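You operate a simulated robot arm through the tools that you are given. There is no shell and no other tool.

You are at the controls of a simulated two-armed robot. One attempt, no reset.

Task
Test bare bearing 27 on the meter: teal drawer if it reads in the green, else yellow.
Fine: turn the light knob up to HIGH first; shut the drawer after.

Only the result counts: the job must be done as asked and must still hold three seconds after the hand-in. Knocking over, shifting, dropping, spilling or breaking anything else fails it.

Robot
Two 7-joint arms with fingered hands on one trunk that stands fixed in place. Base frame: the origin is at the foot of the trunk, x ahead of it, y to its left, z up. Units: m, degrees, N and s.
The left shoulder is at [0.06, 0.138, 0.947], the right one opposite. With the tool pointing down near the work surface each hand reaches from about 0.4 to 0.92 m from the base axis, measured 20 degrees to its own side. Payload 4 kg a hand.
The tool frame of a hand sits at the grasp point between the pads (the TCP): z along the fingers, y along the line on which they close. The tips reach 0.036 m beyond it. The gripper opens to 0.12 m; its body begins 0.042 m behind the TCP. The gripper is a hand of 5 fingers: y runs from the thumb to the fingers, the wrist lies at [-0.015, -0.109, -0.2] in the tool frame, and closing takes about 1.5 s.
Orientation is told as [roll, pitch, yaw] about the base's x, y, z axes, in that order, counted from this pose: with the fingers straight down and the wrist toward the robot, the tool's x, y and z point along [0, 1, 0], [1, 0, 0] and [0, 0, -1] of the base frame.

Tools
- The arms move only by the tool apply_moves. It takes "left_series", "right_series" or both (then of equal length, played together; a hand with none holds still); each is a list that holds one entry, the list of rows, each a list of 7 numbers: the turn, a rotation vector about the tool's x, y, z in degrees, then the shift along the tool's x, y, z in cm, then the closure in counts, from 0 (fully open) to 255 (shut). In form: [[[rx, ry, rz, dx, dy, dz, jaw], ...]]. A call has 1 to 20 rows; each row shifts and turns the commanded pose from where the row before left it, along the tool's axes as they then stand. Each row takes 0.2 s and may step no farther than 0.05 m and 8.6 degrees from the row before; otherwise, or with a gripper value out of range, the whole call is refused. A pose out of reach is approached as far as the arm can. The call stops where the force on the tool passes 40 N (or 10 N more than at its start, if that is more) or the arm is blocked; 0.2 s more then pass. The fingers move at their own pace (about 0.153 m/s each) and stop on an object; they squeeze with about 22 N. The grip force told is the motor's: it shows also when the fingers shut on nothing. Time passes only in rows, and 0.2 s behind the last, so rows that do not move let the fingers close. The reply holds the time, the measured pose of the TCP, the force on the tool along the base axes, the opening and the grip force, in the units named above and with some noise, with the torque about the TCP (base axes, N m) and any sound that the robot's microphone picked up.
- Cameras (640 x 400 px; columns grow to the right, rows downward): "scene" is now at [0.053, -0.0013, 1.6125]; the picture's right is [-0.22, -0.98, 0.00], its down [-0.38, 0.09, -0.92] and it looks along [0.90, -0.20, -0.39] (base axes); focal length 332 px, centre (320, 200). "left" rides on the left gripper at [-0.069, -0.079, -0.131] in its tool frame; the picture's right is [-0.78, -0.29, 0.55], its down [0.55, -0.73, 0.40] and it looks along [0.29, 0.61, 0.74] (tool axes); focal length 222 px, centre (320, 200). "right" rides on the right gripper at [0.069, -0.079, -0.131] in its tool frame; the picture's right is [-0.79, 0.29, -0.55], its down [-0.55, -0.74, 0.40] and it looks along [-0.29, 0.61, 0.74] (tool axes); focal length 222 px, centre (320, 200). There is no depth. A picture from a camera that has moved, and an enlarged one, comes with that camera's place and axes in the base frame and with its lens. The place of the scene camera against the robot may be out by one fixed shift of up to 0.025 m in any direction.
- camera(camera): a new picture of that camera. The clock stands still meanwhile.
- lift_body(by): slides the trunk up (or, below 0, down) by that many m; the arms and the scene camera ride with it, the base frame stays. It gives what a move gives, with no picture.
- hand_shape(shape, hand): the hand has 5 fingers and takes this shape, open, in about a second: jaw (thumb against the fingers, like two jaws); tri (thumb and two fingers); tip (a fingertip pinch); poke (one finger out to press); point (the index stretched); flat (the hand flat); cup (the hand cupped); fist (a fist). The gripper value then closes the fingers along that shape, each until it touches; the sizes above hold for jaw. It gives what a move gives, with no picture.
- head_to(pan, tilt): turns the head with the scene camera to pan (to the left, within 86 degrees either way) and tilt (down, from -29 to 69), counted from straight ahead of the robot. It gives what a move gives.
- close_up(camera, box): a new picture of the part [left, top, right, bottom] of that camera's present view, enlarged. The clock stands still meanwhile.
- close_job(): hands the job in; it is judged then, once.

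Nothing tells you positions but the pictures and the camera data. Unless the task says otherwise, let go and move clear before handing in.

The tools are called after "Request:" by a JSON object that holds its "fn" and its "kwargs". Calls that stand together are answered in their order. apply_moves: Moves the arms, as the interface text tells. Its arguments: {"type":"object","properties":{"left_series":{"type":"array"},"right_series":{"type":"array"}},"required":[]} The other tools are called the same way: lift_body (by) moves the trunk up or down; hand_shape (shape, hand) gives the hand a shape; head_to (pan, tilt) turns the head that bears the scene camera; camera (camera) takes a picture; close_up (camera, box) takes an enlarged picture of a part of a camera's view; close_job () hands the job in.

At the start:

```text
time: 0.0
left_eef_pos: [0.4041, 0.088, 1.4675]
left_tool_rot: [0.0, 0.0, 0.1]
left_ft_force: [-0.1, -0.2, -0.6]
left_torque: [0.02, -0.01, 0.01]
left_finger_gap: 0.1197
left_grasp_force: 0.1
left_shape: jaw
right_eef_pos: [0.3708, -0.1832, 1.5089]
right_tool_rot: [0.0, 0.0, 0.0]
right_ft_force: [-1.0, 0.4, 0.0]
right_torque: [0.0, -0.02, -0.01]
right_finger_gap: 0.1196
right_grasp_force: 0.0
right_shape: jaw
trunk travel left (down, up): [-0.525, 0.065]
head pan, tilt (commanded): [-12.8, 22.8]
```

scene: 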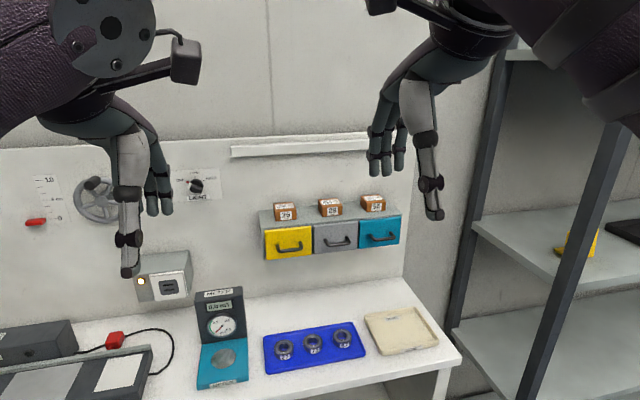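
right: 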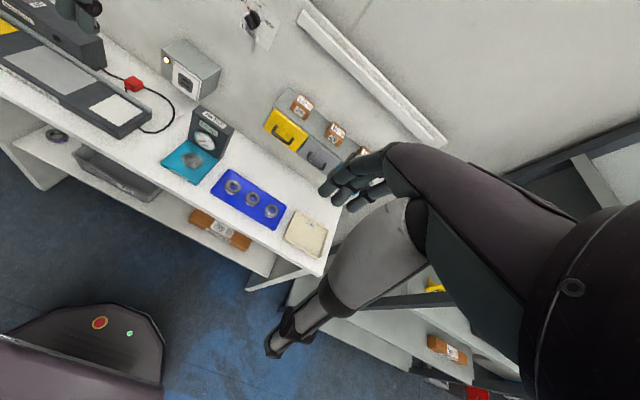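
left: 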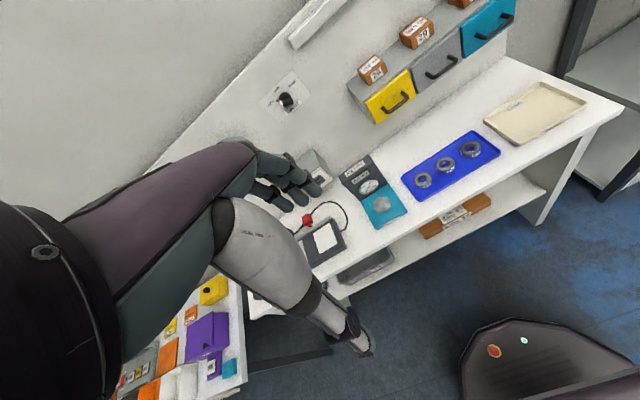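

I see a bench with a meter (teal pad), a blue tray holding three bearings, three drawers (yellow, grey, teal) on the wall with labelled boxes on top, and a light knob on the wall. I'll first look closer at the details.

Request:
{"fn": "close_up", "kwargs": {"camera": "scene", "box": [170, 270, 450, 400]}}

Request:
{"fn": "close_up", "kwargs": {"camera": "scene", "box": [240, 180, 420, 270]}}

Request:
{"fn": "close_up", "kwargs": {"camera": "scene", "box": [130, 150, 250, 225]}}

Request:
{"fn": "close_up", "kwargs": {"camera": "scene", "box": [0, 160, 200, 310]}}

```text
2.29 times, centred on (310, 335) of scene
camera zoom: at [0.053, -0.0013, 1.6125], right [-0.22, -0.98, 0.0], down [-0.38, 0.09, -0.92], along [0.9, -0.2, -0.39], focal length 758 px, centre (343, -109)
```

zoom: 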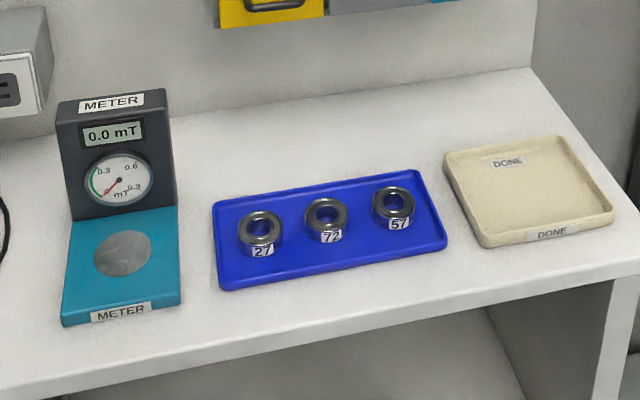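

```text
3.56 times, centred on (330, 225) of scene
camera zoom: at [0.053, -0.0013, 1.6125], right [-0.22, -0.98, 0.0], down [-0.38, 0.09, -0.92], along [0.9, -0.2, -0.39], focal length 1179 px, centre (284, 111)
```

zoom: 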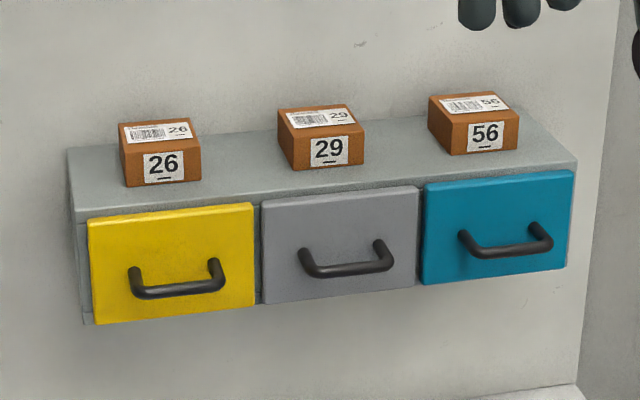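

```text
5.33 times, centred on (190, 188) of scene
camera zoom: at [0.053, -0.0013, 1.6125], right [-0.22, -0.98, 0.0], down [-0.38, 0.09, -0.92], along [0.9, -0.2, -0.39], focal length 1769 px, centre (1013, 267)
```

zoom: 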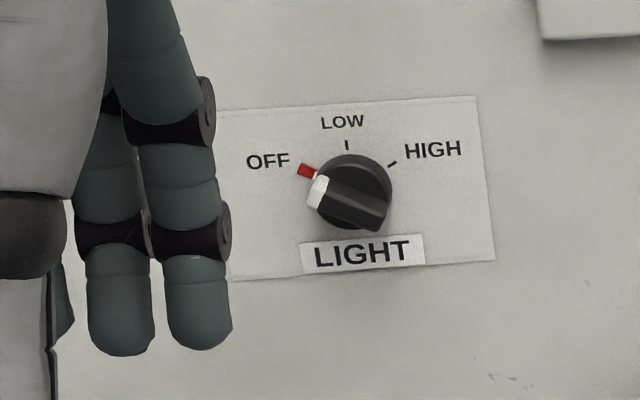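

```text
2.67 times, centred on (100, 235) of scene
camera zoom: at [0.053, -0.0013, 1.6125], right [-0.22, -0.98, 0.0], down [-0.38, 0.09, -0.92], along [0.9, -0.2, -0.39], focal length 884 px, centre (907, 107)
```

zoom: 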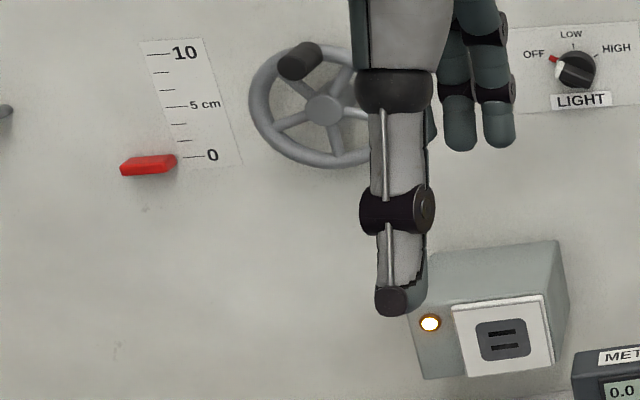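

The bare bearing 27 is nearest the meter on the blue tray, roughly [0.71, -0.07, 0.91], and the light knob is on the back wall near [0.96, 0.12, 1.29], set at OFF. I'll take enlarged wrist-camera pictures to triangulate things better.

Request:
{"fn": "close_up", "kwargs": {"camera": "left", "box": [320, 130, 520, 255]}}

Request:
{"fn": "close_up", "kwargs": {"camera": "right", "box": [140, 90, 340, 215]}}

Request:
{"fn": "close_up", "kwargs": {"camera": "left", "box": [330, 0, 530, 125]}}

Request:
{"fn": "close_up", "kwargs": {"camera": "left", "box": [240, 50, 340, 112]}}

Request:
{"fn": "close_up", "kwargs": {"camera": "scene", "box": [190, 280, 260, 324]}}

```text
3.20 times, centred on (420, 192) of left
camera zoom: at [0.3239, 0.0192, 1.5975], right [-0.29, -0.78, -0.55], down [-0.73, 0.55, -0.4], along [0.61, 0.29, -0.74], focal length 711 px, centre (0, 224)
```

zoom: 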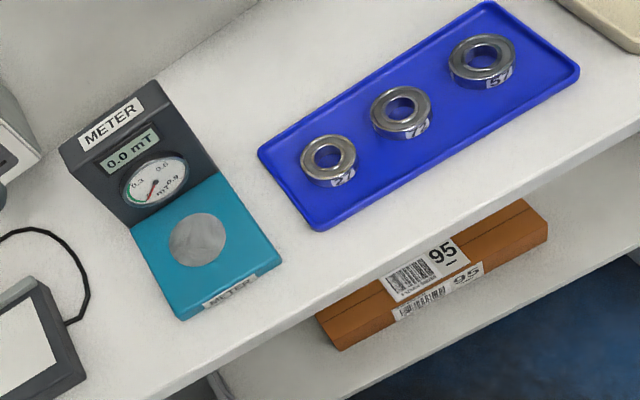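

```text
3.20 times, centred on (240, 152) of right
camera zoom: at [0.2907, -0.112, 1.6399], right [0.29, -0.79, 0.55], down [-0.74, -0.55, -0.4], along [0.61, -0.29, -0.74], focal length 711 px, centre (576, 352)
```

zoom: 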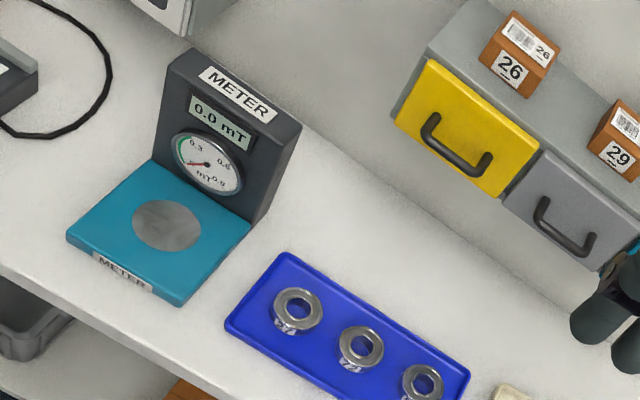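

```text
3.20 times, centred on (430, 62) of left
camera zoom: at [0.3239, 0.0192, 1.5975], right [-0.29, -0.78, -0.55], down [-0.73, 0.55, -0.4], along [0.61, 0.29, -0.74], focal length 711 px, centre (-32, 640)
```

zoom: 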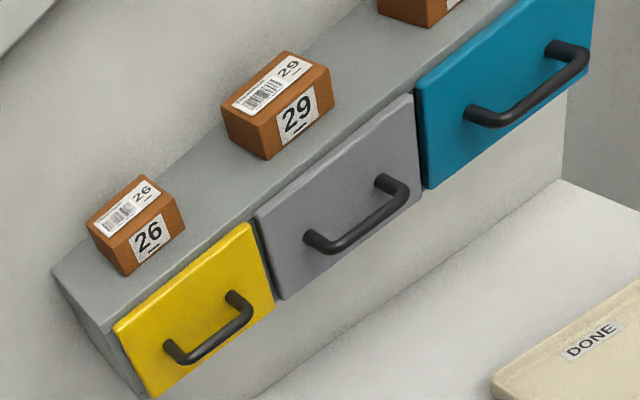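

```text
6.40 times, centred on (290, 81) of left
camera zoom: at [0.3239, 0.0192, 1.5975], right [-0.29, -0.78, -0.55], down [-0.73, 0.55, -0.4], along [0.61, 0.29, -0.74], focal length 1422 px, centre (512, 962)
```

zoom: 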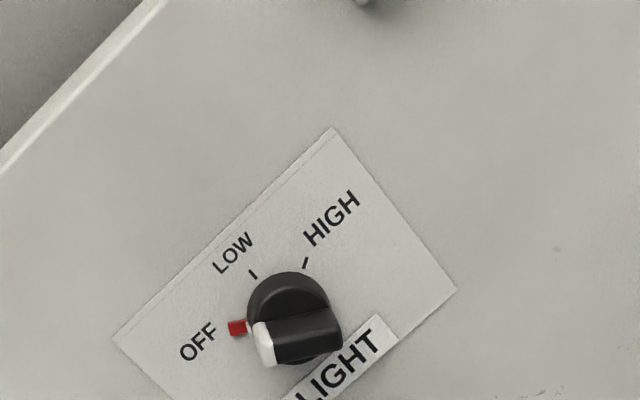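

```text
9.09 times, centred on (225, 302) of scene
camera zoom: at [0.053, -0.0013, 1.6125], right [-0.22, -0.98, 0.0], down [-0.38, 0.09, -0.92], along [0.9, -0.2, -0.39], focal length 3015 px, centre (1184, -727)
```

zoom: 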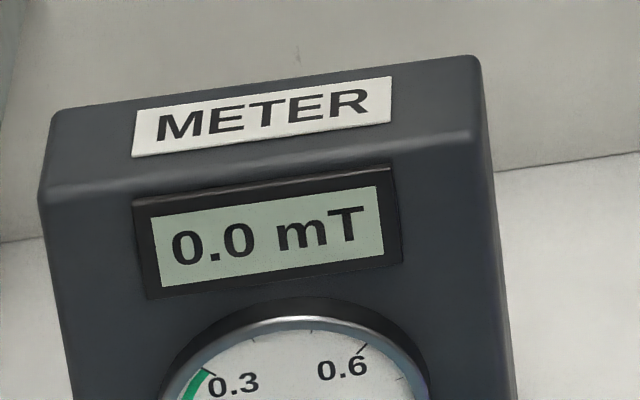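

Triangulation gives: bearing 27 at about [0.72, -0.07, 0.90], the meter disc at [0.72, 0.08, 0.90], and drawer handles near x 0.84, z 1.13 at y -0.11 (yellow), -0.25 (grey) and -0.39 (teal). I'll lower the trunk to knob height and bring the left hand forward with its fingers pointing at the wall.

Request:
{"fn": "lift_body", "kwargs": {"by": -0.18}}

```text
time: 2.0
left_eef_pos: [0.4038, 0.0875, 1.2872]
left_tool_rot: [0.0, 0.0, 0.0]
left_ft_force: [-0.3, -0.4, -0.6]
left_torque: [0.0, -0.01, 0.0]
left_finger_gap: 0.12
left_grasp_force: 0.1
left_shape: jaw
right_eef_pos: [0.3699, -0.1836, 1.3291]
right_tool_rot: [-0.1, 0.0, -0.1]
right_ft_force: [0.1, 0.2, 0.9]
right_torque: [0.0, -0.01, 0.02]
right_finger_gap: 0.1197
right_grasp_force: 0.1
right_shape: jaw
trunk travel left (down, up): [-0.345, 0.245]
head pan, tilt (commanded): [-12.8, 22.8]
```

The trunk is down 0.18 m and both hands rode with it. Now the left hand goes forward and pitches up so the fingers point at the wall.

Request:
{"fn": "apply_moves", "kwargs": {"left_series": [[[0, 0, 0, 0, 4, 0, 0], [0, 0, 0, 0, 4, 0, 0], [0, 0, 0, 0, 4, 0, 0], [0, 0, 0, 0, 4, 0, 0], [-8.2, 0, 0, 0, 0, 0, 0], [-8.2, 0, 0, 0, 0, 0, 0], [-8.2, 0, 0, 0, 0, 0, 0], [-8.2, 0, 0, 0, 0, 0, 0], [-8.2, 0, 0, 0, 0, 0, 0], [-8.2, 0, 0, 0, 0, 0, 0], [-8.2, 0, 0, 0, 0, 0, 0], [-8.2, 0, 0, 0, 0, 0, 0], [-8.2, 0, 0, 0, 0, 0, 0], [-8.2, 0, 0, 0, 0, 0, 0], [-8, 0, 0, 0, 0, 0, 0]]]}}

```text
time: 5.2
left_eef_pos: [0.5556, 0.0829, 1.2992]
left_tool_rot: [-4.1, -80.9, 4.5]
left_ft_force: [0.7, -1.1, 0.2]
left_torque: [0.0, 0.03, 0.05]
left_finger_gap: 0.1198
left_grasp_force: 0.0
left_shape: jaw
left hand out of reach, approached as far as the arm can: row 14, 15
right_eef_pos: [0.3698, -0.1863, 1.3303]
right_tool_rot: [0.1, -0.1, -0.2]
right_ft_force: [0.1, -1.8, 0.2]
right_torque: [0.13, -0.08, 0.02]
right_finger_gap: 0.1198
right_grasp_force: 0.0
right_shape: jaw
trunk travel left (down, up): [-0.345, 0.245]
head pan, tilt (commanded): [-12.8, 22.8]
```

The hand is nearly pointing forward, with a wrist limit reached in this pose. I'll move on toward the wall while rolling the hand counterclockwise toward the thumb-up attitude and see if the pose becomes reachable.

Request:
{"fn": "apply_moves", "kwargs": {"left_series": [[[0, 0, -8.2, 0, 0, 1, 0], [0, 0, -8.2, 0, 0, 1, 0], [0, 0, -8.2, 0, 0, 1, 0], [0, 0, -8.2, 0, 0, 1, 0], [0, 0, -8.2, 0, 0, 1, 0], [0, 0, -8.2, 0, 0, 1, 0], [0, 0, -8.2, 0, 0, 1, 0], [0, 0, -8.2, 0, 0, 1, 0], [0, 0, -8.2, 0, 0, 1, 0], [0, 0, -8.2, 0, 0, 1, 0], [0, 0, -8, 0, 0, 1, 0]]]}}

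Request:
{"fn": "camera", "kwargs": {"camera": "scene"}}

Request:
{"fn": "camera", "kwargs": {"camera": "left"}}

```text
time: 7.6
left_eef_pos: [0.6669, 0.0876, 1.2795]
left_tool_rot: [-80.9, 1.0, 90.8]
left_ft_force: [0.0, 0.3, -0.4]
left_torque: [0.01, 0.0, -0.01]
left_finger_gap: 0.1199
left_grasp_force: 0.1
left_shape: jaw
right_eef_pos: [0.3716, -0.1807, 1.329]
right_tool_rot: [0.0, 0.1, 0.0]
right_ft_force: [0.1, 0.1, 0.4]
right_torque: [-0.05, 0.04, 0.02]
right_finger_gap: 0.1196
right_grasp_force: 0.1
right_shape: jaw
trunk travel left (down, up): [-0.345, 0.245]
head pan, tilt (commanded): [-12.8, 22.8]
```

```text
taken
camera scene: at [0.0543, -0.0006, 1.4324], right [-0.22, -0.98, 0.0], down [-0.38, 0.09, -0.92], along [0.9, -0.2, -0.39], focal length 332 px, centre (320, 200)
```

scene: 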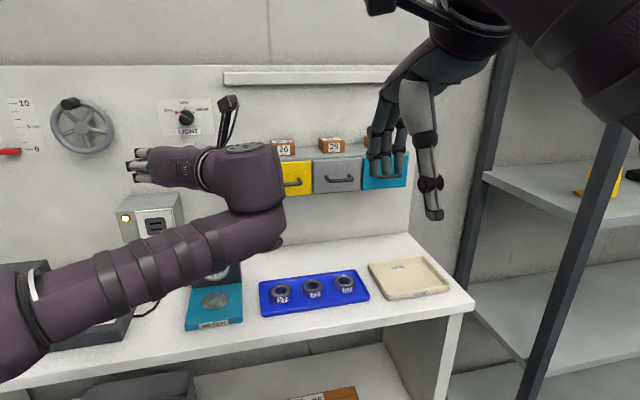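

```text
taken
camera left: at [0.549, 0.009, 1.3688], right [0.67, -0.27, 0.69], down [0.31, -0.74, -0.59], along [0.67, 0.61, -0.41], focal length 222 px, centre (320, 200)
```

left: 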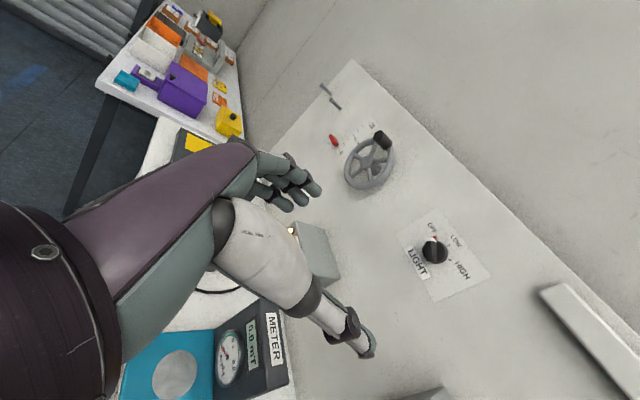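

The left hand now points forward with the thumb side toward me, and I can see the knob at about [0.964, 0.125, 1.293]. I'll take close-ups of it from both cameras to fix its centre and bar angle.

Request:
{"fn": "close_up", "kwargs": {"camera": "left", "box": [380, 200, 500, 275]}}

Request:
{"fn": "close_up", "kwargs": {"camera": "scene", "box": [150, 90, 230, 140]}}

```text
5.33 times, centred on (440, 238) of left
camera zoom: at [0.549, 0.009, 1.3688], right [0.67, -0.27, 0.69], down [0.31, -0.74, -0.59], along [0.67, 0.61, -0.41], focal length 1185 px, centre (-320, 0)
```

zoom: 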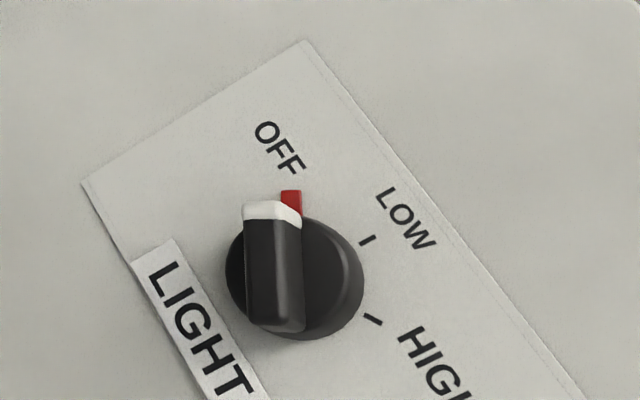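

```text
8.00 times, centred on (190, 115) of scene
camera zoom: at [0.0543, -0.0006, 1.4324], right [-0.22, -0.98, 0.0], down [-0.38, 0.09, -0.92], along [0.9, -0.2, -0.39], focal length 2653 px, centre (1360, 880)
```

zoom: 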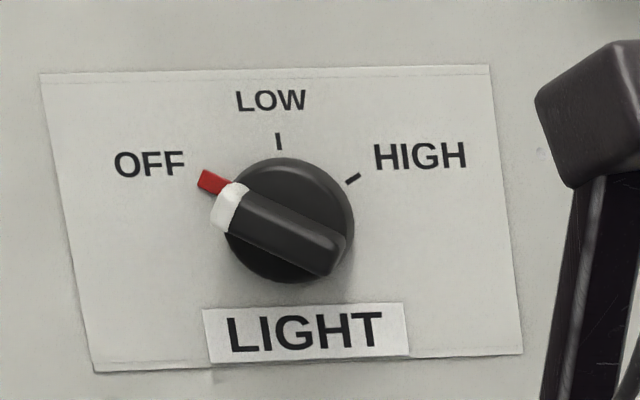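

The knob is about 4 cm wide, its bar front centred near [0.945, 0.123, 1.296], with detents at -60° (OFF), 0° (LOW) and +60° (HIGH). I'll level the left hand, bring it in front of the knob, and roll it to match the bar at OFF.

Request:
{"fn": "apply_moves", "kwargs": {"left_series": [[[0, -4.6, 0, 0, 1.0, 2, 0], [0, -4.6, 0, 0, 1.0, 2, 0], [0, 0, 0, -1.6, 1.5, 3, 0], [0, 0, -7.5, 0, 0, 2, 0], [0, 0, -7.5, 0, 0, 2, 0], [0, 0, -7.5, 0, 0, 1, 0], [0, 0, -7.5, 0, 0, 1, 0], [0, 0, -7.5, 0, 0, 0, 0], [0, 0, -7.5, 0, 0, 0, 0], [0, 0, -7.5, 0, 0, 0, 0], [0, 0, -7.5, 0, 0, 0, 0]]]}}

Request:
{"fn": "camera", "kwargs": {"camera": "left"}}

Request:
{"fn": "camera", "kwargs": {"camera": "scene"}}

```text
time: 10.0
left_eef_pos: [0.7666, 0.1428, 1.3202]
left_tool_rot: [-88.7, 59.8, 89.7]
left_ft_force: [1.0, 1.1, 0.7]
left_torque: [-0.01, 0.02, -0.03]
left_finger_gap: 0.1198
left_grasp_force: 0.1
left_shape: jaw
left hand out of reach, approached as far as the arm can: row 9, 10, 11
right_eef_pos: [0.3711, -0.1805, 1.3295]
right_tool_rot: [-0.1, 0.0, -0.1]
right_ft_force: [0.4, 0.0, 1.3]
right_torque: [-0.04, -0.01, -0.01]
right_finger_gap: 0.1195
right_grasp_force: 0.1
right_shape: jaw
trunk travel left (down, up): [-0.345, 0.245]
head pan, tilt (commanded): [-12.8, 22.8]
```

```text
taken
camera left: at [0.6366, 0.1677, 1.4226], right [0.57, 0.52, 0.64], down [0.38, -0.85, 0.35], along [0.73, 0.04, -0.68], focal length 222 px, centre (320, 200)
```

left: 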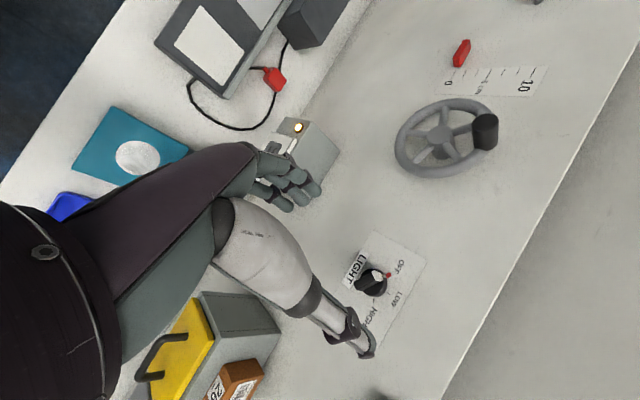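

```text
taken
camera scene: at [0.0528, 0.0003, 1.4324], right [-0.22, -0.98, 0.0], down [-0.38, 0.08, -0.92], along [0.9, -0.2, -0.39], focal length 332 px, centre (320, 200)
```

scene: 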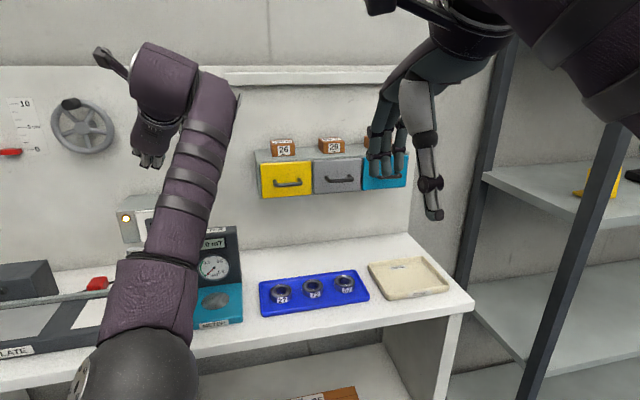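

The roll to match the bar worked, but the arm hit a joint limit just short because the forearm stands nearly upright. I'll raise the trunk some so the forearm can lie flatter, then bring the hand back down to knob height at a slightly smaller roll.

Request:
{"fn": "lift_body", "kwargs": {"by": 0.13}}

Request:
{"fn": "apply_moves", "kwargs": {"left_series": [[[0, 0, 0, 2.3, 3.1, 0, 0], [0, 0, 0, 2.3, 3.1, 0, 0], [0, 0, 0, 2.3, 3.1, 0, 0], [0, 0, 0, 2.3, 3.1, 0, 0], [0, 0, 6.7, 0, 0, 1, 0], [0, 0, 6.7, 0, 0, 1, 0], [0, 0, 6.7, 0, 0, 1, 0]]]}}

Request:
{"fn": "camera", "kwargs": {"camera": "scene"}}

Request:
{"fn": "camera", "kwargs": {"camera": "left"}}

```text
time: 11.6
left_eef_pos: [0.7671, 0.1421, 1.4496]
left_tool_rot: [-88.6, 59.6, 89.7]
left_ft_force: [-0.4, 0.4, 0.0]
left_torque: [0.02, 0.02, 0.0]
left_finger_gap: 0.1197
left_grasp_force: 0.0
left_shape: jaw
right_eef_pos: [0.371, -0.1824, 1.4587]
right_tool_rot: [0.0, 0.0, 0.0]
right_ft_force: [-0.1, -0.1, 0.6]
right_torque: [0.02, -0.01, 0.01]
right_finger_gap: 0.1196
right_grasp_force: 0.1
right_shape: jaw
trunk travel left (down, up): [-0.475, 0.115]
head pan, tilt (commanded): [-12.8, 22.8]
```

```text
time: 13.2
left_eef_pos: [0.8524, 0.1407, 1.3791]
left_tool_rot: [-89.1, 41.7, 88.2]
left_ft_force: [-1.3, 3.4, 2.6]
left_torque: [0.08, 0.1, -0.19]
left_finger_gap: 0.12
left_grasp_force: 0.0
left_shape: jaw
left hand out of reach, approached as far as the arm can: row 1, 2, 3, 4, 7
right_eef_pos: [0.3702, -0.1836, 1.4594]
right_tool_rot: [0.0, 0.1, -0.1]
right_ft_force: [0.2, -0.9, 0.0]
right_torque: [0.02, 0.0, -0.01]
right_finger_gap: 0.1196
right_grasp_force: 0.0
right_shape: jaw
trunk travel left (down, up): [-0.475, 0.115]
head pan, tilt (commanded): [-12.8, 22.8]
```

```text
taken
camera scene: at [0.0529, -0.0022, 1.5624], right [-0.22, -0.98, 0.0], down [-0.38, 0.09, -0.92], along [0.9, -0.2, -0.39], focal length 332 px, centre (320, 200)
```

scene: 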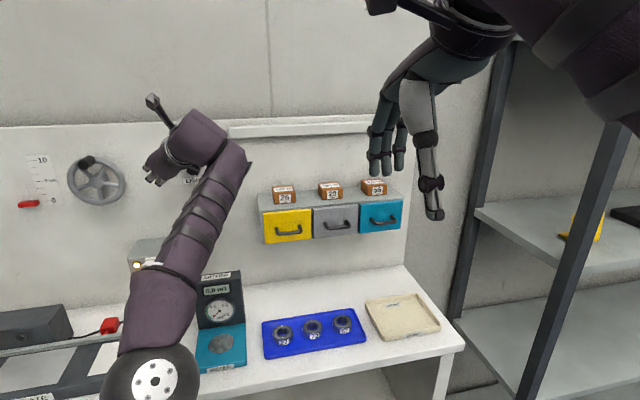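

```text
taken
camera left: at [0.7217, 0.1349, 1.4831], right [0.57, 0.28, 0.77], down [0.36, -0.93, 0.08], along [0.74, 0.23, -0.63], focal length 222 px, centre (320, 200)
```

left: 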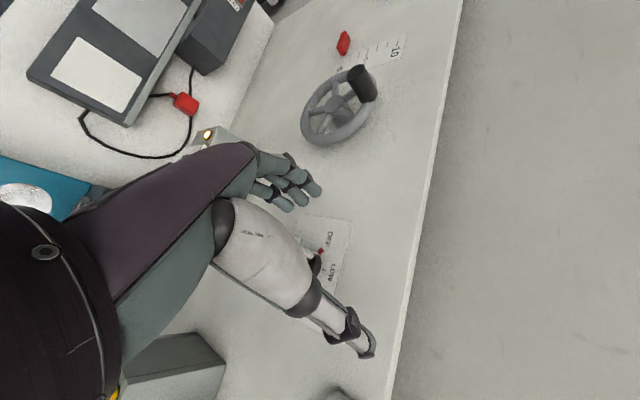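

The hand is now at [0.852, 0.141, 1.379], still limited because the wrist sits high above the grasp point. I'll lower the trunk so the hand rides down to knob height, then ease the roll a bit and check the reach.

Request:
{"fn": "lift_body", "kwargs": {"by": -0.09}}

Request:
{"fn": "apply_moves", "kwargs": {"left_series": [[[0, 0, 5, 0, 0, 0, 0], [0, 0, 5, 0, 0, 0, 0]]]}}

Request:
{"fn": "camera", "kwargs": {"camera": "scene"}}

Request:
{"fn": "camera", "kwargs": {"camera": "left"}}

```text
time: 14.4
left_eef_pos: [0.8518, 0.1446, 1.2911]
left_tool_rot: [-89.3, 40.7, 88.9]
left_ft_force: [-0.1, -0.4, -0.6]
left_torque: [-0.01, 0.04, 0.04]
left_finger_gap: 0.1199
left_grasp_force: 0.1
left_shape: jaw
right_eef_pos: [0.3706, -0.1829, 1.3698]
right_tool_rot: [-0.1, 0.0, 0.0]
right_ft_force: [-0.7, -0.2, -0.3]
right_torque: [-0.01, 0.01, 0.0]
right_finger_gap: 0.1199
right_grasp_force: 0.0
right_shape: jaw
trunk travel left (down, up): [-0.385, 0.205]
head pan, tilt (commanded): [-12.8, 22.8]
```

```text
time: 15.0
left_eef_pos: [0.852, 0.1455, 1.2905]
left_tool_rot: [-89.3, 30.6, 88.6]
left_ft_force: [0.4, -0.3, 0.0]
left_torque: [-0.01, 0.01, -0.01]
left_finger_gap: 0.1199
left_grasp_force: 0.0
left_shape: jaw
right_eef_pos: [0.3712, -0.1831, 1.3698]
right_tool_rot: [0.0, 0.0, -0.1]
right_ft_force: [0.0, 0.2, 0.3]
right_torque: [0.02, -0.02, 0.0]
right_finger_gap: 0.1195
right_grasp_force: 0.0
right_shape: jaw
trunk travel left (down, up): [-0.385, 0.205]
head pan, tilt (commanded): [-12.8, 22.8]
```

```text
taken
camera scene: at [0.0533, -0.0015, 1.4725], right [-0.22, -0.98, 0.0], down [-0.38, 0.09, -0.92], along [0.9, -0.2, -0.39], focal length 332 px, centre (320, 200)
```

scene: 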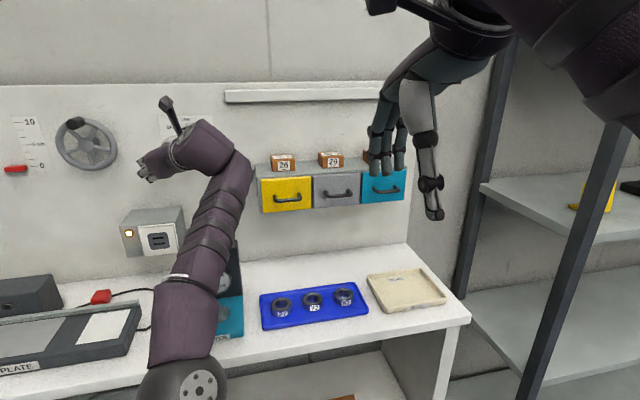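

```text
taken
camera left: at [0.7203, 0.1169, 1.3904], right [0.56, 0.13, 0.82], down [0.37, -0.92, -0.1], along [0.74, 0.36, -0.57], focal length 222 px, centre (320, 200)
```

left: 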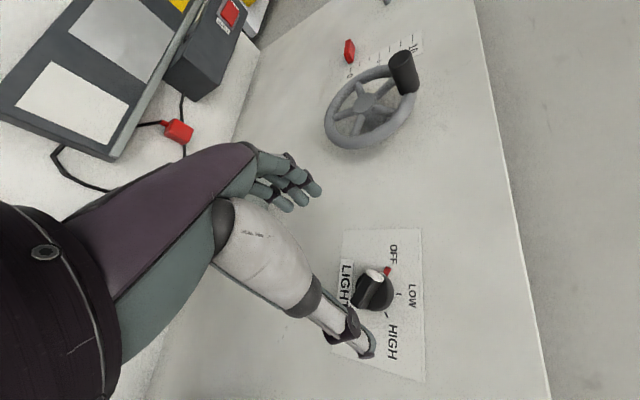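

The roll of about -120° is now reachable at x 0.85 with the knob in the left camera's view. I'll zoom in to place the knob precisely against the fingers.

Request:
{"fn": "close_up", "kwargs": {"camera": "left", "box": [310, 230, 440, 380]}}

Request:
{"fn": "close_up", "kwargs": {"camera": "scene", "box": [120, 90, 240, 200]}}

```text
2.67 times, centred on (375, 305) of left
camera zoom: at [0.7203, 0.1169, 1.3904], right [0.56, 0.13, 0.82], down [0.37, -0.92, -0.1], along [0.74, 0.36, -0.57], focal length 592 px, centre (173, -80)
```

zoom: 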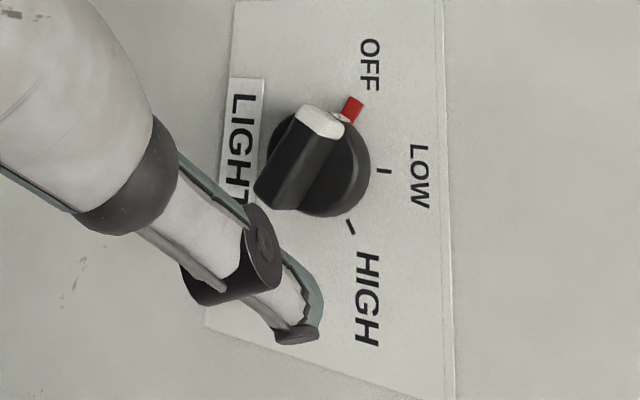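

```text
3.64 times, centred on (180, 145) of scene
camera zoom: at [0.0533, -0.0015, 1.4725], right [-0.22, -0.98, 0.0], down [-0.38, 0.09, -0.92], along [0.9, -0.2, -0.39], focal length 1206 px, centre (829, 400)
```

zoom: 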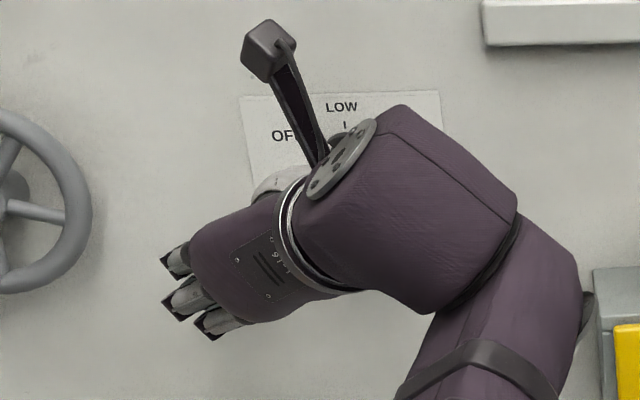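

The knob axis triangulates to y 0.119, z 1.299, with the bar front at x≈0.932 and the wall at x≈0.96. I'll centre the open hand on the knob axis and advance partway, then check.

Request:
{"fn": "apply_moves", "kwargs": {"left_series": [[[0, 0, 0, 0.6, -2.7, 0, 0], [0, 0, 0, 0, 0, 1.5, 0], [0, 0, 0, 0, 0, 1.5, 0]]]}}

Request:
{"fn": "camera", "kwargs": {"camera": "left"}}

Request:
{"fn": "close_up", "kwargs": {"camera": "left", "box": [240, 150, 440, 360]}}

```text
time: 15.8
left_eef_pos: [0.8608, 0.1237, 1.2866]
left_tool_rot: [-89.4, 30.6, 88.4]
left_ft_force: [0.0, -0.5, -0.1]
left_torque: [0.0, 0.01, 0.01]
left_finger_gap: 0.1201
left_grasp_force: 0.1
left_shape: jaw
left hand out of reach, approached as far as the arm can: row 2, 3
right_eef_pos: [0.3716, -0.182, 1.3702]
right_tool_rot: [0.0, -0.1, 0.1]
right_ft_force: [-0.7, 0.5, 0.6]
right_torque: [-0.03, 0.02, -0.03]
right_finger_gap: 0.1197
right_grasp_force: 0.1
right_shape: jaw
trunk travel left (down, up): [-0.385, 0.205]
head pan, tilt (commanded): [-12.8, 22.8]
```

```text
taken
camera left: at [0.7292, 0.0962, 1.3858], right [0.56, 0.13, 0.82], down [0.37, -0.92, -0.1], along [0.74, 0.36, -0.57], focal length 222 px, centre (320, 200)
```

left: 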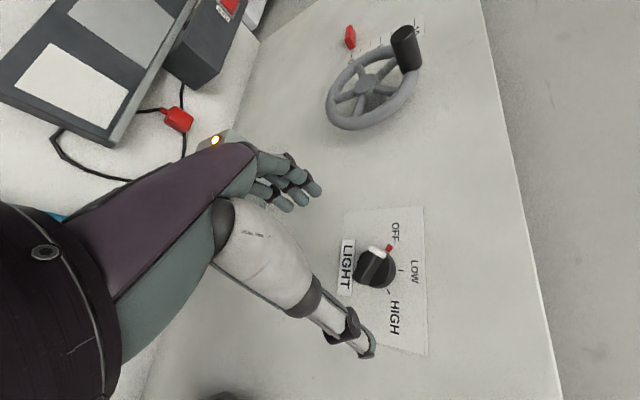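

```text
1.90 times, centred on (340, 255) of left
camera zoom: at [0.7292, 0.0962, 1.3858], right [0.56, 0.13, 0.82], down [0.37, -0.92, -0.1], along [0.74, 0.36, -0.57], focal length 423 px, centre (282, 95)
```

zoom: 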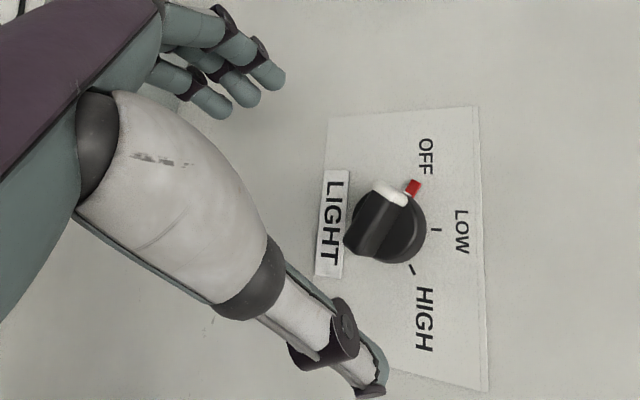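

The arm stops at x≈0.86 in this roll because the forearm must come from above here. I'll back off and try the opposite roll family (elbow out to the left), which looks more natural for this hand.

Request:
{"fn": "apply_moves", "kwargs": {"left_series": [[[0, 0, 0, 0, 0, -4, 0], [0, 0, 0, 0, 0, -4, 0], [0, 0, 0, 0, 0, -4, 0], [0, 0, 0, 0, 0, -4, 0], [0, 0, 8.2, 0, 0, -4, 0], [0, 0, 8.2, 0, 0, 0, 0], [0, 0, 8.2, 0, 0, 0, 0], [0, 0, 8.2, 0, 0, 0, 0], [0, 0, 8.2, 0, 0, 0, 0], [0, 0, 8.2, 0, 0, 0, 0], [0, 0, 8.2, 0, 0, 0, 0], [0, 0, 8.2, 0, 0, 0, 0], [0, 0, 8.2, 0, 0, 0, 0], [0, 0, 8.2, 0, 0, 0, 0], [0, 0, 8.2, 0, 0, 0, 0], [0, 0, 8.2, 0, 0, 0, 0], [0, 0, 8.2, 0, 0, 0, 0], [0, 0, 8.2, 0, 0, 0, 0]]]}}

Request:
{"fn": "camera", "kwargs": {"camera": "scene"}}

```text
time: 19.6
left_eef_pos: [0.9227, 0.1188, 1.2933]
left_tool_rot: [-86.7, -63.5, 87.8]
left_ft_force: [-23.6, 3.4, -4.8]
left_torque: [-0.34, -1.33, 0.87]
left_finger_gap: 0.1179
left_grasp_force: 0.0
left_shape: jaw
left hand out of reach, approached as far as the arm can: row 1, 2, 3, 4, 5, 6, 7, 8, 9, 10, 11, 12, 13, 14, 15, 16, 17, 18
right_eef_pos: [0.3687, -0.1811, 1.3698]
right_tool_rot: [-0.1, 0.0, 0.0]
right_ft_force: [0.4, 0.1, -0.5]
right_torque: [-0.02, 0.01, -0.02]
right_finger_gap: 0.1198
right_grasp_force: 0.0
right_shape: jaw
trunk travel left (down, up): [-0.385, 0.205]
head pan, tilt (commanded): [-12.8, 22.8]
stopped in row 18 (left hand): the force on the tool passed its limit at 60 N (the readings are from after the stop); the commanded pose is now the measured one
```

```text
taken
camera scene: at [0.0499, -0.0006, 1.4725], right [-0.22, -0.98, 0.0], down [-0.38, 0.09, -0.92], along [0.9, -0.2, -0.39], focal length 332 px, centre (320, 200)
```

scene: 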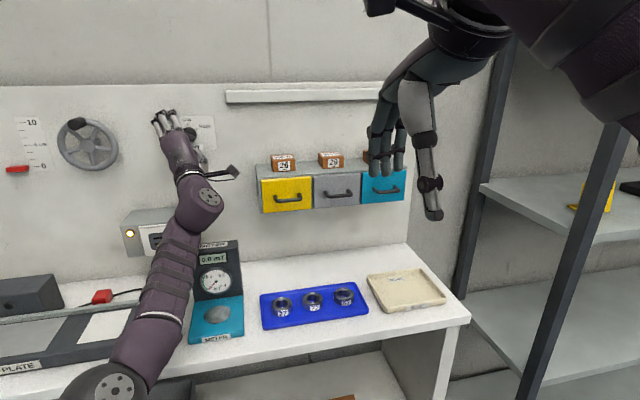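

The arm can't hold that roll farther back, so it slid forward while rolling and pressed the wall at x≈0.92; that shows the roll near -27° is reachable here. I'll back off slightly and look at how the knob and hand stand.

Request:
{"fn": "apply_moves", "kwargs": {"left_series": [[[0, 0, 0, 0, 0, -1.5, 0], [0, 0, 0, 0, 0, -1.5, 0]]]}}

Request:
{"fn": "camera", "kwargs": {"camera": "left"}}

Request:
{"fn": "close_up", "kwargs": {"camera": "scene", "box": [120, 90, 260, 180]}}

```text
time: 20.2
left_eef_pos: [0.8974, 0.1147, 1.2884]
left_tool_rot: [-85.0, -63.4, 86.2]
left_ft_force: [-0.3, -1.3, -0.6]
left_torque: [0.01, 0.01, -0.06]
left_finger_gap: 0.12
left_grasp_force: 0.1
left_shape: jaw
left hand out of reach, approached as far as the arm can: row 1
right_eef_pos: [0.3707, -0.1801, 1.3703]
right_tool_rot: [-0.2, 0.0, 0.0]
right_ft_force: [-0.1, 0.3, -0.3]
right_torque: [-0.1, -0.02, 0.01]
right_finger_gap: 0.1198
right_grasp_force: 0.1
right_shape: jaw
trunk travel left (down, up): [-0.385, 0.205]
head pan, tilt (commanded): [-12.8, 22.8]
```

```text
taken
camera left: at [0.7652, 0.0172, 1.252], right [0.56, -0.83, 0.07], down [0.36, 0.17, -0.92], along [0.75, 0.54, 0.39], focal length 222 px, centre (320, 200)
```

left: 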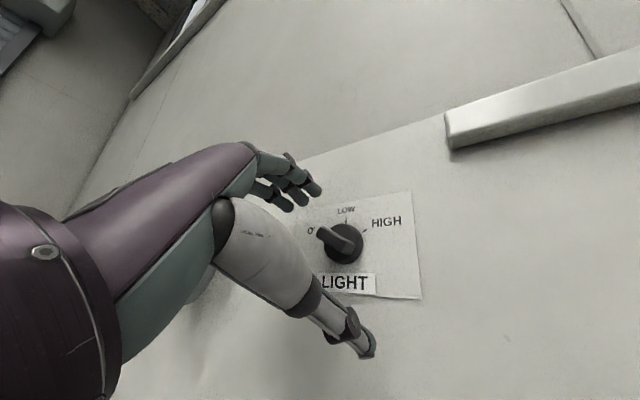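

```text
4.44 times, centred on (190, 135) of scene
camera zoom: at [0.0533, 0.0009, 1.4725], right [-0.22, -0.97, 0.0], down [-0.38, 0.08, -0.92], along [0.9, -0.21, -0.39], focal length 1474 px, centre (898, 489)
```

zoom: 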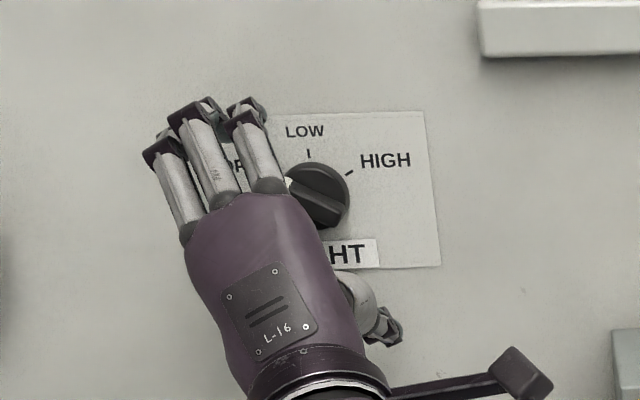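

I now have a clear view: the knob is still at OFF and sits between the open fingers (upper left) and thumb (lower right). I'll back off a few centimetres in small steps, then lower the trunk a bit so this attitude has more reach margin.

Request:
{"fn": "apply_moves", "kwargs": {"left_series": [[[0, 0, 0, 0, 0, -1, 0], [0, 0, 0, 0, 0, -1, 0], [0, 0, 0, 0, 0, -1, 0], [0, 0, 0, 0, 0, -1, 0], [0, 0, 0, 0, 0, -1, 0]]]}}

```text
time: 21.4
left_eef_pos: [0.8533, 0.1088, 1.2973]
left_tool_rot: [-85.8, -63.7, 86.6]
left_ft_force: [0.2, -0.6, 0.0]
left_torque: [-0.05, 0.03, 0.03]
left_finger_gap: 0.12
left_grasp_force: 0.1
left_shape: jaw
left hand out of reach, approached as far as the arm can: row 1, 2
right_eef_pos: [0.3713, -0.1825, 1.3688]
right_tool_rot: [-0.1, 0.0, -0.1]
right_ft_force: [0.6, -0.1, -0.2]
right_torque: [0.03, 0.02, 0.01]
right_finger_gap: 0.1195
right_grasp_force: 0.1
right_shape: jaw
trunk travel left (down, up): [-0.385, 0.205]
head pan, tilt (commanded): [-12.8, 22.8]
```

Farther back the pose is fine, so the limit near the wall is arm length: the shoulder seems to sit low. I'll raise the trunk to bring the shoulder nearer the hand's height, then bring the hand down to the same spot.

Request:
{"fn": "lift_body", "kwargs": {"by": 0.16}}

Request:
{"fn": "apply_moves", "kwargs": {"left_series": [[[0, 0, 0, 1.78, -3.57, 0, 0], [0, 0, 0, 1.78, -3.57, 0, 0], [0, 0, 0, 1.78, -3.57, 0, 0], [0, 0, 0, 1.78, -3.57, 0, 0]]]}}

Request:
{"fn": "camera", "kwargs": {"camera": "scene"}}

```text
time: 23.2
left_eef_pos: [0.8553, 0.1084, 1.4564]
left_tool_rot: [-85.8, -63.6, 86.7]
left_ft_force: [0.8, 0.4, -1.0]
left_torque: [0.0, -0.02, -0.02]
left_finger_gap: 0.1199
left_grasp_force: 0.2
left_shape: jaw
right_eef_pos: [0.3713, -0.1816, 1.5295]
right_tool_rot: [0.1, 0.1, 0.0]
right_ft_force: [0.5, 0.3, -0.1]
right_torque: [0.01, 0.02, -0.03]
right_finger_gap: 0.1196
right_grasp_force: 0.1
right_shape: jaw
trunk travel left (down, up): [-0.545, 0.045]
head pan, tilt (commanded): [-12.8, 22.8]
```

```text
time: 24.2
left_eef_pos: [0.8663, 0.0647, 1.3232]
left_tool_rot: [-84.9, -62.8, 87.1]
left_ft_force: [-0.7, -0.4, 0.0]
left_torque: [0.05, -0.02, -0.02]
left_finger_gap: 0.1199
left_grasp_force: 0.0
left_shape: jaw
left hand out of reach, approached as far as the arm can: row 1, 2, 3, 4
right_eef_pos: [0.3713, -0.1822, 1.5295]
right_tool_rot: [0.0, 0.1, 0.0]
right_ft_force: [0.4, 0.5, 0.5]
right_torque: [0.01, 0.06, -0.01]
right_finger_gap: 0.1195
right_grasp_force: 0.0
right_shape: jaw
trunk travel left (down, up): [-0.545, 0.045]
head pan, tilt (commanded): [-12.8, 22.8]
```

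```text
taken
camera scene: at [0.0534, -0.0012, 1.6325], right [-0.22, -0.98, 0.0], down [-0.38, 0.09, -0.92], along [0.9, -0.2, -0.39], focal length 332 px, centre (320, 200)
```

scene: 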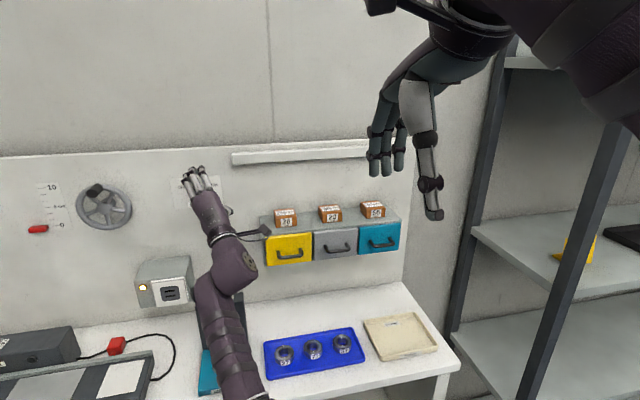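

Raising the trunk made it worse, so I need to understand the arm's layout. I'll turn the head down toward the left shoulder and look.

Request:
{"fn": "head_to", "kwargs": {"pan": 30, "tilt": 65}}

Request:
{"fn": "camera", "kwargs": {"camera": "scene"}}

```text
time: 25.3
left_eef_pos: [0.8676, 0.0631, 1.323]
left_tool_rot: [-84.5, -62.7, 86.7]
left_ft_force: [-0.1, 0.2, 0.2]
left_torque: [-0.01, -0.02, -0.01]
left_finger_gap: 0.1199
left_grasp_force: 0.1
left_shape: jaw
right_eef_pos: [0.372, -0.1819, 1.5295]
right_tool_rot: [0.0, -0.1, 0.1]
right_ft_force: [-1.0, -0.1, -0.2]
right_torque: [0.01, 0.0, -0.03]
right_finger_gap: 0.1197
right_grasp_force: 0.1
right_shape: jaw
trunk travel left (down, up): [-0.545, 0.045]
head pan, tilt (commanded): [30.0, 65.0]
```

```text
taken
camera scene: at [0.0155, 0.0494, 1.5733], right [0.5, -0.87, 0.0], down [-0.79, -0.45, -0.42], along [0.37, 0.21, -0.91], focal length 332 px, centre (320, 200)
```

scene: 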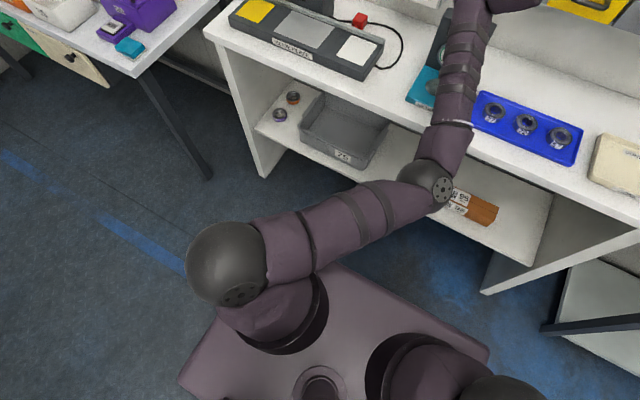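

Now the layout is clear: the shoulder sits low (z≈0.97 now) and the elbow has swung inward across the body. I'll lower the trunk, back the hand away from the wall, and roll clockwise so the elbow can come out to the left.

Request:
{"fn": "lift_body", "kwargs": {"by": -0.1}}

Request:
{"fn": "apply_moves", "kwargs": {"left_series": [[[0, 0, 0, 0, 0, -2, 0], [0, 0, 0, 0, 0, -2, 0], [0, 0, 0, 0, 0, -2, 0], [0, 0, 0, 0, 0, -2, 0], [0, 0, 0, 0, 0, -2, 0]]]}}

```text
time: 26.6
left_eef_pos: [0.8668, 0.0639, 1.2214]
left_tool_rot: [-84.7, -62.8, 86.9]
left_ft_force: [0.1, 0.9, -0.1]
left_torque: [-0.02, 0.02, -0.01]
left_finger_gap: 0.12
left_grasp_force: 0.0
left_shape: jaw
right_eef_pos: [0.371, -0.1818, 1.4304]
right_tool_rot: [0.0, 0.1, 0.0]
right_ft_force: [0.0, -0.1, 0.3]
right_torque: [0.02, 0.01, 0.01]
right_finger_gap: 0.1198
right_grasp_force: 0.0
right_shape: jaw
trunk travel left (down, up): [-0.445, 0.145]
head pan, tilt (commanded): [30.0, 65.0]
```

```text
time: 27.8
left_eef_pos: [0.8176, 0.0667, 1.2654]
left_tool_rot: [-84.4, -62.6, 86.6]
left_ft_force: [-0.2, 0.2, 0.6]
left_torque: [-0.03, 0.02, -0.01]
left_finger_gap: 0.1198
left_grasp_force: 0.1
left_shape: jaw
left hand out of reach, approached as far as the arm can: row 1, 2, 3, 4, 5
right_eef_pos: [0.3716, -0.182, 1.4287]
right_tool_rot: [-0.1, 0.1, -0.1]
right_ft_force: [-0.7, -0.3, 0.3]
right_torque: [0.0, 0.01, -0.04]
right_finger_gap: 0.1198
right_grasp_force: 0.1
right_shape: jaw
trunk travel left (down, up): [-0.445, 0.145]
head pan, tilt (commanded): [30.0, 65.0]
```

Backing off forces the hand upward, so in this attitude a steeper forearm is needed: the trunk should be lower. I'll lower it further and raise the hand back to knob height.

Request:
{"fn": "lift_body", "kwargs": {"by": -0.15}}

Request:
{"fn": "apply_moves", "kwargs": {"left_series": [[[0, 0, 0, -1.5, 3.5, -1, 0], [0, 0, 0, -1.5, 3.5, -1, 0], [0, 0, 0, -1.5, 3.5, -1, 0], [0, 0, 0, -1.5, 3.5, -1, 0], [0, 0, 0, -1.5, 3.5, -1, 0]]]}}

```text
time: 29.6
left_eef_pos: [0.8124, 0.0655, 1.121]
left_tool_rot: [-85.1, -62.6, 87.4]
left_ft_force: [0.6, 0.4, -0.3]
left_torque: [-0.01, -0.03, 0.02]
left_finger_gap: 0.12
left_grasp_force: 0.0
left_shape: jaw
right_eef_pos: [0.3691, -0.1815, 1.2813]
right_tool_rot: [0.0, -0.1, 0.0]
right_ft_force: [1.2, -0.9, -0.6]
right_torque: [0.0, 0.0, 0.01]
right_finger_gap: 0.12
right_grasp_force: 0.1
right_shape: jaw
trunk travel left (down, up): [-0.295, 0.295]
head pan, tilt (commanded): [30.0, 65.0]
```

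```text
time: 30.8
left_eef_pos: [0.7758, 0.0754, 1.3076]
left_tool_rot: [-84.3, -62.7, 86.5]
left_ft_force: [0.3, 0.5, -0.5]
left_torque: [0.0, -0.02, 0.01]
left_finger_gap: 0.1201
left_grasp_force: 0.1
left_shape: jaw
right_eef_pos: [0.3697, -0.1821, 1.2787]
right_tool_rot: [0.1, 0.0, 0.1]
right_ft_force: [0.2, 1.5, 0.3]
right_torque: [0.01, -0.01, 0.0]
right_finger_gap: 0.1198
right_grasp_force: 0.0
right_shape: jaw
trunk travel left (down, up): [-0.295, 0.295]
head pan, tilt (commanded): [30.0, 65.0]
```

The pose is now fully reachable with the trunk low. I'll roll clockwise toward +30° (the bar's grip angle for OFF) and see if the arm follows.

Request:
{"fn": "apply_moves", "kwargs": {"left_series": [[[0, 0, 8.2, 0, 0, 0, 0], [0, 0, 8.2, 0, 0, 0, 0], [0, 0, 8.2, 0, 0, 0, 0], [0, 0, 8.2, 0, 0, 0, 0], [0, 0, 8.2, 0, 0, 0, 0], [0, 0, 8.2, 0, 0, 0, 0], [0, 0, 8.2, 0, 0, 0, 0]]]}}

Request:
{"fn": "camera", "kwargs": {"camera": "scene"}}

```text
time: 32.4
left_eef_pos: [0.7747, 0.0778, 1.3073]
left_tool_rot: [85.0, -59.6, -84.0]
left_ft_force: [-0.7, 0.3, 0.3]
left_torque: [0.01, 0.01, 0.02]
left_finger_gap: 0.1198
left_grasp_force: 0.1
left_shape: jaw
right_eef_pos: [0.371, -0.1835, 1.2791]
right_tool_rot: [0.1, 0.0, 0.1]
right_ft_force: [0.2, -0.7, 0.2]
right_torque: [-0.03, 0.0, 0.0]
right_finger_gap: 0.1197
right_grasp_force: 0.0
right_shape: jaw
trunk travel left (down, up): [-0.295, 0.295]
head pan, tilt (commanded): [30.0, 65.0]
```

```text
taken
camera scene: at [0.0152, 0.0497, 1.3232], right [0.5, -0.87, 0.0], down [-0.79, -0.45, -0.42], along [0.37, 0.21, -0.91], focal length 332 px, centre (320, 200)
```

scene: 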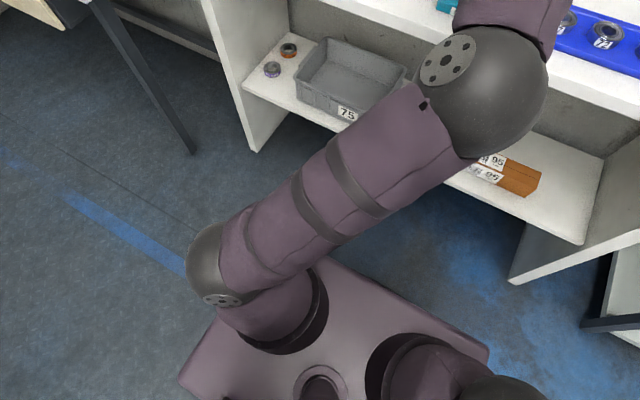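

The hand reached +30° with no trouble, which matches the bar at OFF. I'll test how far it can keep rolling clockwise here, clear of the wall, before engaging the knob.

Request:
{"fn": "apply_moves", "kwargs": {"left_series": [[[0, 0, 8, 0, 0, 0, 0], [0, 0, 8, 0, 0, 0, 0], [0, 0, 8, 0, 0, 0, 0], [0, 0, 8, 0, 0, 0, 0], [0, 0, 8, 0, 0, 0, 0], [0, 0, 8, 0, 0, 0, 0], [0, 0, 8, 0, 0, 0, 0], [0, 0, 8, 0, 0, 0, 0]]]}}

```text
time: 34.2
left_eef_pos: [0.7758, 0.078, 1.3077]
left_tool_rot: [87.5, 4.5, -88.6]
left_ft_force: [-0.2, -0.4, 1.0]
left_torque: [0.01, 0.0, 0.0]
left_finger_gap: 0.1199
left_grasp_force: 0.0
left_shape: jaw
right_eef_pos: [0.3717, -0.1828, 1.2796]
right_tool_rot: [0.0, 0.0, 0.1]
right_ft_force: [-0.4, -0.2, 0.8]
right_torque: [-0.01, 0.0, 0.01]
right_finger_gap: 0.1196
right_grasp_force: 0.0
right_shape: jaw
trunk travel left (down, up): [-0.295, 0.295]
head pan, tilt (commanded): [30.0, 65.0]
```

It reached +94° easily too. I'll test on toward +155°, which would allow one full stroke to HIGH.

Request:
{"fn": "apply_moves", "kwargs": {"left_series": [[[0, 0, 8, 0, 0, 0, 0], [0, 0, 8, 0, 0, 0, 0], [0, 0, 8, 0, 0, 0, 0], [0, 0, 8, 0, 0, 0, 0], [0, 0, 8, 0, 0, 0, 0], [0, 0, 8, 0, 0, 0, 0], [0, 0, 8, 0, 0, 0, 0]]]}}

```text
time: 35.8
left_eef_pos: [0.7573, 0.0698, 1.2645]
left_tool_rot: [82.8, 59.2, -95.2]
left_ft_force: [0.2, 0.3, -0.3]
left_torque: [-0.02, -0.04, -0.03]
left_finger_gap: 0.1197
left_grasp_force: 0.0
left_shape: jaw
left hand out of reach, approached as far as the arm can: row 3, 5, 6, 7
right_eef_pos: [0.3715, -0.1814, 1.2793]
right_tool_rot: [-0.1, 0.1, 0.1]
right_ft_force: [0.6, 0.7, 1.0]
right_torque: [-0.03, 0.04, 0.0]
right_finger_gap: 0.1199
right_grasp_force: 0.1
right_shape: jaw
trunk travel left (down, up): [-0.295, 0.295]
head pan, tilt (commanded): [30.0, 65.0]
```

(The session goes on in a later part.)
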